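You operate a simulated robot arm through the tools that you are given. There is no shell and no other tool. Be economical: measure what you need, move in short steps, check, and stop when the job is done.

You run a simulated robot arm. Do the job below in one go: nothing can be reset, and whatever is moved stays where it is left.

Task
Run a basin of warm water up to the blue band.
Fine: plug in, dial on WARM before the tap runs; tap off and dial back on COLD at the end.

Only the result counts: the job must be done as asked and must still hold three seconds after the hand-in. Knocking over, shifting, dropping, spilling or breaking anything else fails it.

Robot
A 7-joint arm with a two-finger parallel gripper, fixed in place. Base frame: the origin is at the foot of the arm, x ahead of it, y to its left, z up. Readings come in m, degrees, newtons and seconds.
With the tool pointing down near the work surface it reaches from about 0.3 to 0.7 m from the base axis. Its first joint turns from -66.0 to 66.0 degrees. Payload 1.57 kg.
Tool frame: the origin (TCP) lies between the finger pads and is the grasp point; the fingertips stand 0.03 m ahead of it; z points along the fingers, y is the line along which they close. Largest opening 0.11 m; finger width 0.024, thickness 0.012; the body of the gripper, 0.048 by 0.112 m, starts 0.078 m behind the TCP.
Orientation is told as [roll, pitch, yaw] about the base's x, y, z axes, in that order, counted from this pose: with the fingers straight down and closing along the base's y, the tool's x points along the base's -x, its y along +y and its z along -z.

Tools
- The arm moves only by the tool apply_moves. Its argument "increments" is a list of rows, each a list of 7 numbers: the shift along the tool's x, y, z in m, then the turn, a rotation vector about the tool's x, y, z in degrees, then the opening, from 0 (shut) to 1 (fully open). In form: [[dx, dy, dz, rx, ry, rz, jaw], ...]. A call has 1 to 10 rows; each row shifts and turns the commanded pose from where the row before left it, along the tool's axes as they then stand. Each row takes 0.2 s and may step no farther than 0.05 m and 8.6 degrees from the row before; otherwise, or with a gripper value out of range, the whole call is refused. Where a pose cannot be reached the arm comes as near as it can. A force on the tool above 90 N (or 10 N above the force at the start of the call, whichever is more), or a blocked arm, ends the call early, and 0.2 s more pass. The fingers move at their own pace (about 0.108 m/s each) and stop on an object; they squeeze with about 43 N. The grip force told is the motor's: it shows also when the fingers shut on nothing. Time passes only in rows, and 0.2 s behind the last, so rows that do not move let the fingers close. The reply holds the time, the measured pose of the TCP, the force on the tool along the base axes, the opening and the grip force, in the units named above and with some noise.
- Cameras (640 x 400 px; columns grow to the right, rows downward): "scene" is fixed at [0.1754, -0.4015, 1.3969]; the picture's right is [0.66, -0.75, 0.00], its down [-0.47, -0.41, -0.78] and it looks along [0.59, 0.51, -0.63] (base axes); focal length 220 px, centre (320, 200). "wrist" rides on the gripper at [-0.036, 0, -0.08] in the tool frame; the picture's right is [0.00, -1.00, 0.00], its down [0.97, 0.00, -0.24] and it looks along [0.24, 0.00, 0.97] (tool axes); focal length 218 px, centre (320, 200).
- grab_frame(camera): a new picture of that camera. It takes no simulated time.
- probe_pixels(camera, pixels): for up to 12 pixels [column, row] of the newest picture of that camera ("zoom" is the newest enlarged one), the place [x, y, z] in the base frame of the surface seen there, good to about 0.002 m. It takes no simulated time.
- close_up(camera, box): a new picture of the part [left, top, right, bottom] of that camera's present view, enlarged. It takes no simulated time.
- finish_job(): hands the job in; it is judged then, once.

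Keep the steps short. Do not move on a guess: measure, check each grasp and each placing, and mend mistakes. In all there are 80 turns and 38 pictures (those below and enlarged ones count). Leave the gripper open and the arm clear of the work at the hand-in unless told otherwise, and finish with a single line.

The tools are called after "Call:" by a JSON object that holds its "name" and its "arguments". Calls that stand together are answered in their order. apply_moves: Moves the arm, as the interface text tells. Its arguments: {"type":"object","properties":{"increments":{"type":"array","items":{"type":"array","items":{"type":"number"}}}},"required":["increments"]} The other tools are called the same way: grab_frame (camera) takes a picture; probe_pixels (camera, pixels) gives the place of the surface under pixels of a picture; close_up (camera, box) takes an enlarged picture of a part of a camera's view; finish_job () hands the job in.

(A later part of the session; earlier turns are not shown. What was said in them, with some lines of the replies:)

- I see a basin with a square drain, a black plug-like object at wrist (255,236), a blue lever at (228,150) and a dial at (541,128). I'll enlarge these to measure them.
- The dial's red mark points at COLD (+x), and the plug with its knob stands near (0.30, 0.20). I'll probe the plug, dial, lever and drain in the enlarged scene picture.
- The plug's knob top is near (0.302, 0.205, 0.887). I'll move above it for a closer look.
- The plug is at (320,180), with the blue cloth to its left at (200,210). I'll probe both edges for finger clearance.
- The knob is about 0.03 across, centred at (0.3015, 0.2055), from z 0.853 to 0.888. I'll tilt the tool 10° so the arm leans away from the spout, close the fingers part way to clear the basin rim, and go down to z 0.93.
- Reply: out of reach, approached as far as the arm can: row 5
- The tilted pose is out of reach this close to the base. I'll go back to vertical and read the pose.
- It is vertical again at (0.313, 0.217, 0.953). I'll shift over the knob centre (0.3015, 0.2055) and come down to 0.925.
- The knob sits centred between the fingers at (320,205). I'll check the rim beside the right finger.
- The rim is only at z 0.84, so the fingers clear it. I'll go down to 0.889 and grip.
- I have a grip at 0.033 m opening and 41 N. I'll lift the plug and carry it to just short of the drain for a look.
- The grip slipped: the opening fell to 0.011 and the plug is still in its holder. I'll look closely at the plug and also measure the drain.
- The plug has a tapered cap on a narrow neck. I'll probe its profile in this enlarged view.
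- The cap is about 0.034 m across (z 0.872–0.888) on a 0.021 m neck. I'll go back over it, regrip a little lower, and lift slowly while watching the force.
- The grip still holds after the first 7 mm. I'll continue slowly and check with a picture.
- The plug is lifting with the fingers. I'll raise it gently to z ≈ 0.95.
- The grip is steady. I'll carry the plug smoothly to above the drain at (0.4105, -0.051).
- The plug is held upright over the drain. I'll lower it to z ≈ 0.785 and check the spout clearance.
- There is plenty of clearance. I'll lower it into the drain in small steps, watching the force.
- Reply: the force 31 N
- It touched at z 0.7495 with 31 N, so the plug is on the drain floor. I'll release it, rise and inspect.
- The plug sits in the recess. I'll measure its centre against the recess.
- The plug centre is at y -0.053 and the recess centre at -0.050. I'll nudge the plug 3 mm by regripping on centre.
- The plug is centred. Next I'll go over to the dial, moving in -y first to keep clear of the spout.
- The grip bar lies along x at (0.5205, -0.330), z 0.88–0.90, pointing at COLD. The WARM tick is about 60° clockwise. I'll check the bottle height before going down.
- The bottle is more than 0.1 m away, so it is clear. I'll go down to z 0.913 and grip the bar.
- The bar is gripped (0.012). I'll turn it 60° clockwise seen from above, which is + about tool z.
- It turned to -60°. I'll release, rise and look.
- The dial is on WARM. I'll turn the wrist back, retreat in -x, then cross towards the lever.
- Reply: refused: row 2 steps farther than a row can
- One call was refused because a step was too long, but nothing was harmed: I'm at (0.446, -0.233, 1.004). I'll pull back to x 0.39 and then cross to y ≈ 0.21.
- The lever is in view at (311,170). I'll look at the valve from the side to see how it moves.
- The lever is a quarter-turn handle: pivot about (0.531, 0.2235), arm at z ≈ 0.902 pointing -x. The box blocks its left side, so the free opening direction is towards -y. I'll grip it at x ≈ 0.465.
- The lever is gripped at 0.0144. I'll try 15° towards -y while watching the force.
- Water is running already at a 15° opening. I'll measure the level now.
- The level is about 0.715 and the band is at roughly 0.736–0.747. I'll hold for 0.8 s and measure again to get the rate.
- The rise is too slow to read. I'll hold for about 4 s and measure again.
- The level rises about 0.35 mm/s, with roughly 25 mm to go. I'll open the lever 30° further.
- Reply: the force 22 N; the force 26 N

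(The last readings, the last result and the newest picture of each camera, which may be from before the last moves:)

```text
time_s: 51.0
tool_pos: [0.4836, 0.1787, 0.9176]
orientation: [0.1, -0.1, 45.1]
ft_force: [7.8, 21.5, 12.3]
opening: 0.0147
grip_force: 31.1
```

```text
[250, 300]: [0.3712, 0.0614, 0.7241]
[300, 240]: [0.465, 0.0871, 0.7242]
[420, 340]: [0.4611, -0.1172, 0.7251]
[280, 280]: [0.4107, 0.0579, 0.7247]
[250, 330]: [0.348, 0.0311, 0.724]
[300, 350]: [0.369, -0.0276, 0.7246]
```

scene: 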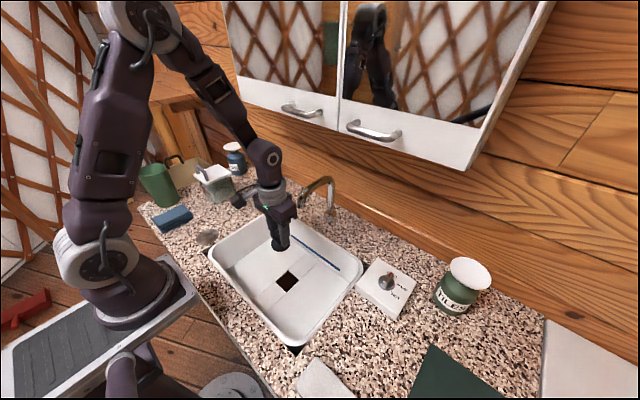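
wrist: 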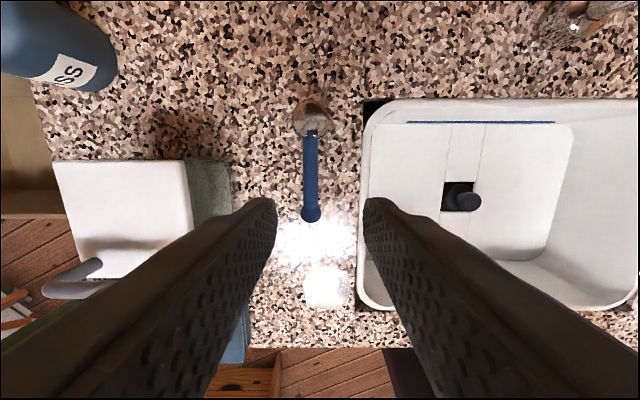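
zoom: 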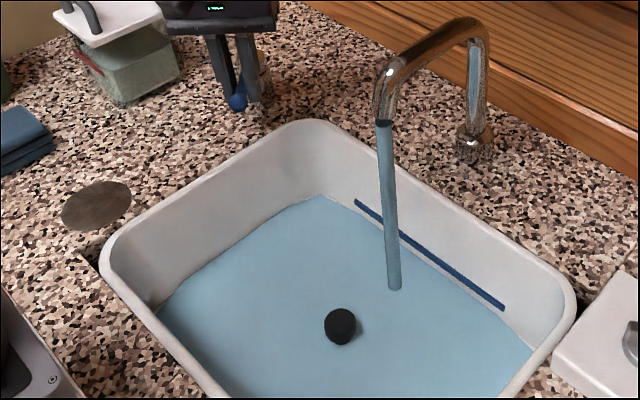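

The level is 0.7245, rising about 1.75 mm/s. The band centre is about 0.742. I'll hold for about 6.6 s and check again.

Call:
{"name": "apply_moves", "arguments": {"increments": [[0, 0, 0, 0, 0, 0, 0], [0, 0, 0, 0, 0, 0, 0], [0, 0, 0, 0, 0, 0, 0], [0, 0, 0, 0, 0, 0, 0], [0, 0, 0, 0, 0, 0, 0], [0, 0, 0, 0, 0, 0, 0], [0, 0, 0, 0, 0, 0, 0], [0, 0, 0, 0, 0, 0, 0], [0, 0, 0, 0, 0, 0, 0], [0, 0, 0, 0, 0, 0, 0]]}}

Call:
{"name": "apply_moves", "arguments": {"increments": [[0, 0, 0, 0, 0, 0, 0], [0, 0, 0, 0, 0, 0, 0], [0, 0, 0, 0, 0, 0, 0], [0, 0, 0, 0, 0, 0, 0], [0, 0, 0, 0, 0, 0, 0], [0, 0, 0, 0, 0, 0, 0], [0, 0, 0, 0, 0, 0, 0], [0, 0, 0, 0, 0, 0, 0], [0, 0, 0, 0, 0, 0, 0], [0, 0, 0, 0, 0, 0, 0]]}}

Call:
{"name": "apply_moves", "arguments": {"increments": [[0, 0, 0, 0, 0, 0, 0], [0, 0, 0, 0, 0, 0, 0], [0, 0, 0, 0, 0, 0, 0], [0, 0, 0, 0, 0, 0, 0], [0, 0, 0, 0, 0, 0, 0], [0, 0, 0, 0, 0, 0, 0], [0, 0, 0, 0, 0, 0, 0], [0, 0, 0, 0, 0, 0, 0]]}}

Call:
{"name": "close_up", "arguments": {"camera": "scene", "box": [200, 170, 360, 300]}}

Call:
{"name": "probe_pixels", "arguments": {"camera": "zoom", "pixels": [[250, 300], [300, 240], [420, 340], [280, 280], [250, 330], [300, 350], [430, 252], [431, 255], [432, 258], [360, 205], [361, 201], [495, 300]]}}

```text
time_s: 53.2
tool_pos: [0.4847, 0.1783, 0.917]
orientation: [0.0, -0.1, 45.2]
ft_force: [5.9, 20.7, 10.9]
opening: 0.0147
grip_force: 31.2
```

```text
time_s: 55.4
tool_pos: [0.4857, 0.1785, 0.918]
orientation: [0.0, -0.1, 45.1]
ft_force: [5.8, 18.8, 6.3]
opening: 0.0145
grip_force: 30.8
```

```text
time_s: 57.2
tool_pos: [0.4831, 0.1781, 0.9195]
orientation: [0.1, 0.0, 45.1]
ft_force: [3.9, 19.2, 3.7]
opening: 0.0147
grip_force: 30.8
```

```text
3.08 times, centred on (280, 235) of scene
```

zoom: 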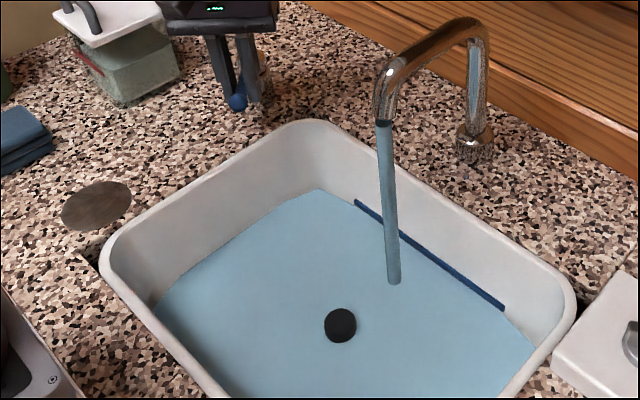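

```text
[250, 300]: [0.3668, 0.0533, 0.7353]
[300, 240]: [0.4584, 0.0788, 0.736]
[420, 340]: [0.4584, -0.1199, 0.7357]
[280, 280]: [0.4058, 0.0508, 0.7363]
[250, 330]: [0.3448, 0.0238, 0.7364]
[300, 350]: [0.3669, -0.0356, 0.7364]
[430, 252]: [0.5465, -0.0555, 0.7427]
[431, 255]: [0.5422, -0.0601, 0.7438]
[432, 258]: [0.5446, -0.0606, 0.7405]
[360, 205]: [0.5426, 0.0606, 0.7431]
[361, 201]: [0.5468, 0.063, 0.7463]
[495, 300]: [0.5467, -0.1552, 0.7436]
```

The level is 0.736, with the band at about 0.740–0.746 and its centre near 0.7425. I'll run 1.4 s more, then throttle back to 15°.

Call:
{"name": "apply_moves", "arguments": {"increments": [[0, 0, 0, 0, 0, 0, 0], [0, 0, 0, 0, 0, 0, 0], [0, 0, 0, 0, 0, 0, 0], [0, 0, 0, 0, 0, 0, 0], [0, 0, 0, 0, 0, 0, 0], [0, 0, 0, 0, 0, 0, 0], [-0.00055, 0.0086, 0, 0, 0, 7.5, 0], [-0.00055, 0.0086, 0, 0, 0, 7.5, 0], [-0.00055, 0.0086, 0, 0, 0, 7.5, 0], [-0.00055, 0.0086, 0, 0, 0, 7.5, 0]]}}

Call:
{"name": "close_up", "arguments": {"camera": "scene", "box": [240, 190, 350, 260]}}

Call:
{"name": "probe_pixels", "arguments": {"camera": "zoom", "pixels": [[200, 200], [250, 150], [150, 250], [250, 250], [350, 330], [180, 300], [450, 380], [300, 300]]}}

```text
time_s: 59.4
tool_pos: [0.4674, 0.2076, 0.917]
orientation: [-0.1, 0.1, 15.0]
ft_force: [-5.1, 8.8, 10.2]
opening: 0.0148
grip_force: 30.6
```

```text
5.71 times, centred on (295, 225) of scene
```

zoom: 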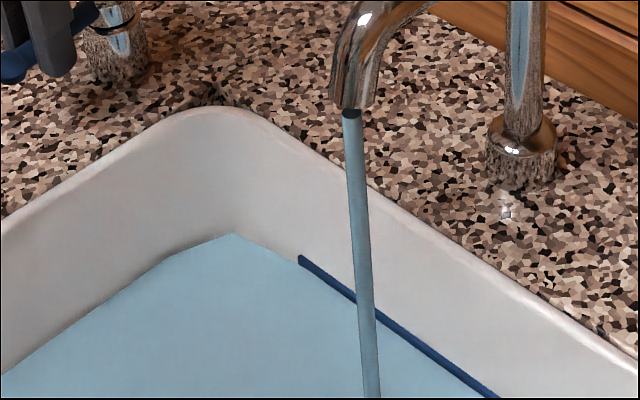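

```text
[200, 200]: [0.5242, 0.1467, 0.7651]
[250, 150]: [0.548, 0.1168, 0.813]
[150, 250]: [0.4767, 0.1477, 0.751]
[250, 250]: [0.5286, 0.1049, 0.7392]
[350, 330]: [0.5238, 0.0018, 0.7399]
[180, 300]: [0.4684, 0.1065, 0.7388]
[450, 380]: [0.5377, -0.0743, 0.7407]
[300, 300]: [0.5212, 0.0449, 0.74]
```

The level is 0.7397, just at the band's lower edge. I'll hold at a trickle for about 3.6 s, then close fully.

Call:
{"name": "apply_moves", "arguments": {"increments": [[0, 0, 0, 0, 0, 0, 0], [0, 0, 0, 0, 0, 0, 0], [0, 0, 0, 0, 0, 0, 0], [0, 0, 0, 0, 0, 0, 0], [0, 0, 0, 0, 0, 0, 0], [0, 0, 0, 0, 0, 0, 0], [0, 0, 0, 0, 0, 0, 0], [0, 0, 0, 0, 0, 0, 0], [0, 0, 0, 0, 0, 0, 0], [0, 0, 0, 0, 0, 0, 0]]}}

Call:
{"name": "apply_moves", "arguments": {"increments": [[0, 0, 0, 0, 0, 0, 0], [0, 0, 0, 0, 0, 0, 0], [0, 0, 0, 0, 0, 0, 0], [0, 0, 0, 0, 0, 0, 0], [0, 0, 0, 0, 0, 0, 0], [-0.00055, 0.0086, 0, 0, 0, 7.5, 0], [-0.00055, 0.0086, 0, 0, 0, 7.5, 0], [0, 0.0015, 0, 0, 0, 0.5, 0], [0, 0, 0, 0, 0, 0, 0]]}}

Call:
{"name": "close_up", "arguments": {"camera": "scene", "box": [220, 170, 350, 260]}}

Call:
{"name": "probe_pixels", "arguments": {"camera": "zoom", "pixels": [[250, 350], [300, 320], [350, 370], [400, 380], [300, 380], [250, 380], [350, 330], [280, 340]]}}

```text
time_s: 61.6
tool_pos: [0.4667, 0.2082, 0.9181]
orientation: [0.0, 0.0, 15.1]
ft_force: [-14.8, 1.3, 8.3]
opening: 0.015
grip_force: 30.5
```

```text
time_s: 63.6
tool_pos: [0.4646, 0.2256, 0.9191]
orientation: [-0.1, 0.0, -0.5]
ft_force: [-19.5, -8.7, 9.6]
opening: 0.0147
grip_force: 31.0
```

```text
4.44 times, centred on (285, 215) of scene
```

zoom: 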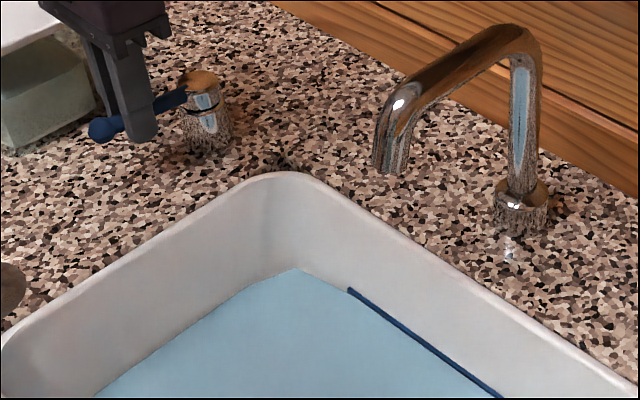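

```text
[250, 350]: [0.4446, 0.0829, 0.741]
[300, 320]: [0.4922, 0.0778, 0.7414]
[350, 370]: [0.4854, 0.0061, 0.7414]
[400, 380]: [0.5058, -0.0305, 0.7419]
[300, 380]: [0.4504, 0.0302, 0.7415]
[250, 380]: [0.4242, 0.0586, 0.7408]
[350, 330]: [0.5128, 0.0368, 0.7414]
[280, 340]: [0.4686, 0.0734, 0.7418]
```

The flow has stopped and the level of 0.7414 is on the band. I'll release the lever, rise, and go back across at x 0.39.

Call:
{"name": "apply_moves", "arguments": {"increments": [[0, 0, 0, 0, 0, 0, 0.35], [0, 0, 0, 0, 0, 0, 0.35], [0, 0, -0.03, 0, 0, 0, 0.35], [0, 0, -0.045, 0, 0, 0, 0.35], [0, 0, -0.045, 0, 0, 0, 0.35], [0.035, 0, 0, 0, 0, 0.5, 0.35], [0.035, -0.03, 0, 0, 0, 0, 0.35], [0, -0.048, 0, 0, 0, 0, 0.35], [0, -0.048, 0, 0, 0, 0, 0.35], [0, -0.048, 0, 0, 0, 0, 0.35]]}}

Call:
{"name": "apply_moves", "arguments": {"increments": [[0, -0.048, 0, 0, 0, 0, 0.35], [0, -0.048, 0, 0, 0, 0, 0.35], [0, -0.048, 0, 0, 0, 0, 0.35], [0, -0.048, 0, 0, 0, 0, 0.35], [0, -0.048, 0, 0, 0, 0, 0.35], [0, -0.048, 0, 0, 0, 0, 0.35], [-0.015, -0.045, 0, 0, 0, 0, 0.35], [-0.03, -0.035, 0.01, 0, 0, 0, 0.35], [-0.045, -0.01, 0.015, 0, 0, 0, 0.35], [-0.036, 0, 0.015, 0, 0, 0, 0.35]]}}

```text
time_s: 65.8
tool_pos: [0.3912, 0.0528, 1.0387]
orientation: [0.0, 0.0, -0.9]
ft_force: [-0.1, -0.9, 0.5]
opening: 0.0388
grip_force: 0.0
```

```text
time_s: 68.0
tool_pos: [0.5124, -0.3267, 0.997]
orientation: [0.0, 0.0, -1.0]
ft_force: [-0.3, 0.1, -0.1]
opening: 0.0386
grip_force: 0.1
```

I'm over the dial at yaw -1°. I'll centre on it and turn to yaw -60° to match the bar.

Call:
{"name": "apply_moves", "arguments": {"increments": [[-0.0082, -0.0034, 0, 0, 0, 7.375, 0.35], [0, 0, 0, 0, 0, 7.375, 0.35], [0, 0, 0, 0, 0, 7.375, 0.35], [0, 0, 0, 0, 0, 7.375, 0.35], [0, 0, 0, 0, 0, 7.375, 0.35], [0, 0, 0, 0, 0, 7.375, 0.35], [0, 0, 0.02, 0, 0, 7.375, 0.35], [0, 0, 0.03, 0, 0, 7.375, 0.35], [0, 0, 0, 0, 0, 0, 0.35]]}}

Call:
{"name": "grab_frame", "arguments": {"camera": "wrist"}}

```text
time_s: 70.0
tool_pos: [0.5214, -0.3293, 0.9492]
orientation: [0.1, 0.0, -60.1]
ft_force: [-0.2, 0.6, 0.2]
opening: 0.0385
grip_force: 0.1
```

```text
4 pictures are left
```

wrist: 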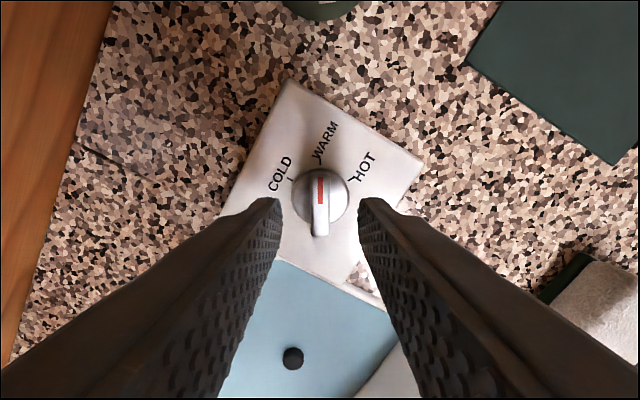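

The bar is aligned between the fingers. I'll go down to 0.913, grip, and turn back 60° to COLD.

Call:
{"name": "apply_moves", "arguments": {"increments": [[0, 0, 0.018, 0, 0, 0, 0.35], [0, 0, 0.018, 0, 0, 0, 0.35], [0, 0, 0, 0, 0, 0, 0.35], [0, 0, 0, 0, 0, 0, 0.0], [0, 0, 0, 0, 0, 0, 0.0], [0, 0, 0, 0, 0, 0, 0.0]]}}

Call:
{"name": "apply_moves", "arguments": {"increments": [[0, 0, 0, 0, 0, -7.5, 0], [0, 0, 0, 0, 0, -7.5, 0], [0, 0, 0, 0, 0, -7.5, 0], [0, 0, 0, 0, 0, -7.5, 0], [0, 0, 0, 0, 0, -7.5, 0], [0, 0, 0, 0, 0, -7.5, 0], [0, 0, 0, 0, 0, -7.5, 0], [0, 0, 0, 0, 0, -7.5, 0], [0, 0, 0, 0, 0, 0, 0]]}}

Call:
{"name": "apply_moves", "arguments": {"increments": [[0, 0, 0, 0, 0, 0, 0.35], [0, 0, 0, 0, 0, 0, 0.35], [0, 0, -0.02, 0, 0, 0, 0.35], [0, 0, -0.035, 0, 0, 0, 0.4], [0, 0, -0.035, 0, 0, 0, 0.6], [0, 0, -0.03, 0, 0, 0, 0.8], [0.03, 0, -0.03, 0, 0, 0, 1], [0, 0, 0, 0, 0, 0, 1]]}}

Call:
{"name": "close_up", "arguments": {"camera": "wrist", "box": [240, 60, 420, 200]}}

```text
time_s: 71.4
tool_pos: [0.5204, -0.3312, 0.912]
orientation: [0.0, 0.0, -60.0]
ft_force: [0.8, 0.8, -4.2]
opening: 0.0123
grip_force: 29.5
```

```text
time_s: 73.4
tool_pos: [0.5196, -0.3303, 0.9105]
orientation: [0.2, 0.0, 0.0]
ft_force: [1.9, 7.3, -4.1]
opening: 0.0122
grip_force: 29.7
```

```text
time_s: 75.2
tool_pos: [0.4917, -0.331, 1.062]
orientation: [-0.1, 0.1, 0.0]
ft_force: [-0.1, -0.4, 0.0]
opening: 0.1101
grip_force: 0.0
```

```text
2.86 times, centred on (330, 130) of wrist
```

zoom: 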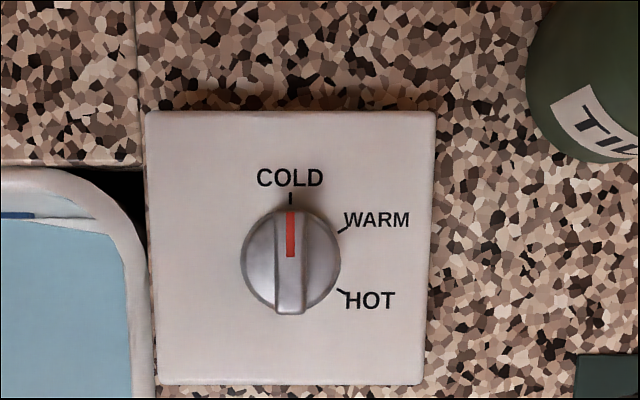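

The dial is back on COLD. I'll do a last check of the tap and the level from the scene camera.

Call:
{"name": "close_up", "arguments": {"camera": "scene", "box": [200, 160, 370, 270]}}

Call:
{"name": "probe_pixels", "arguments": {"camera": "zoom", "pixels": [[250, 320], [280, 300], [350, 340], [300, 350], [250, 350], [320, 320], [200, 340], [230, 360]]}}

```text
3.64 times, centred on (285, 215) of scene
```

zoom: 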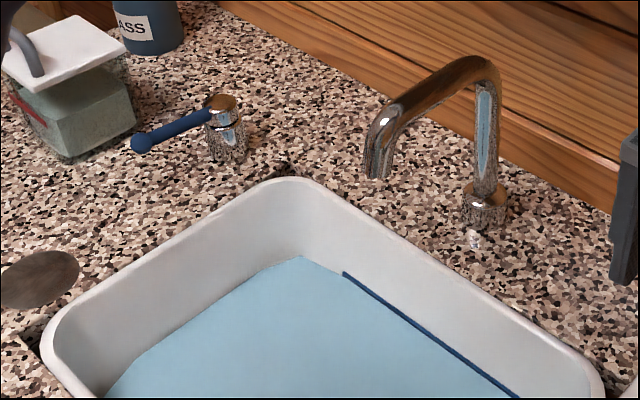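

```text
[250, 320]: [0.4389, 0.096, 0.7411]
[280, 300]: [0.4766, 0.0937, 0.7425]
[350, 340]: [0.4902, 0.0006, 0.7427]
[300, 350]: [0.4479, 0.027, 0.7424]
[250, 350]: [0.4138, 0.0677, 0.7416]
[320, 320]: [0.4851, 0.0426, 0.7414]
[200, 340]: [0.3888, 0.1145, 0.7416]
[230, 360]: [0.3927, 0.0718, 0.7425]
```

The tap is off, the level is steady at about 0.742 on the band, and the arm is clear with the gripper open. I'll hand in.

Call:
{"name": "finish_job", "arguments": {}}

```text
The job is handed in.
```

The basin is filled with warm water to the blue band, with the plug in, the tap off and the dial back on COLD.
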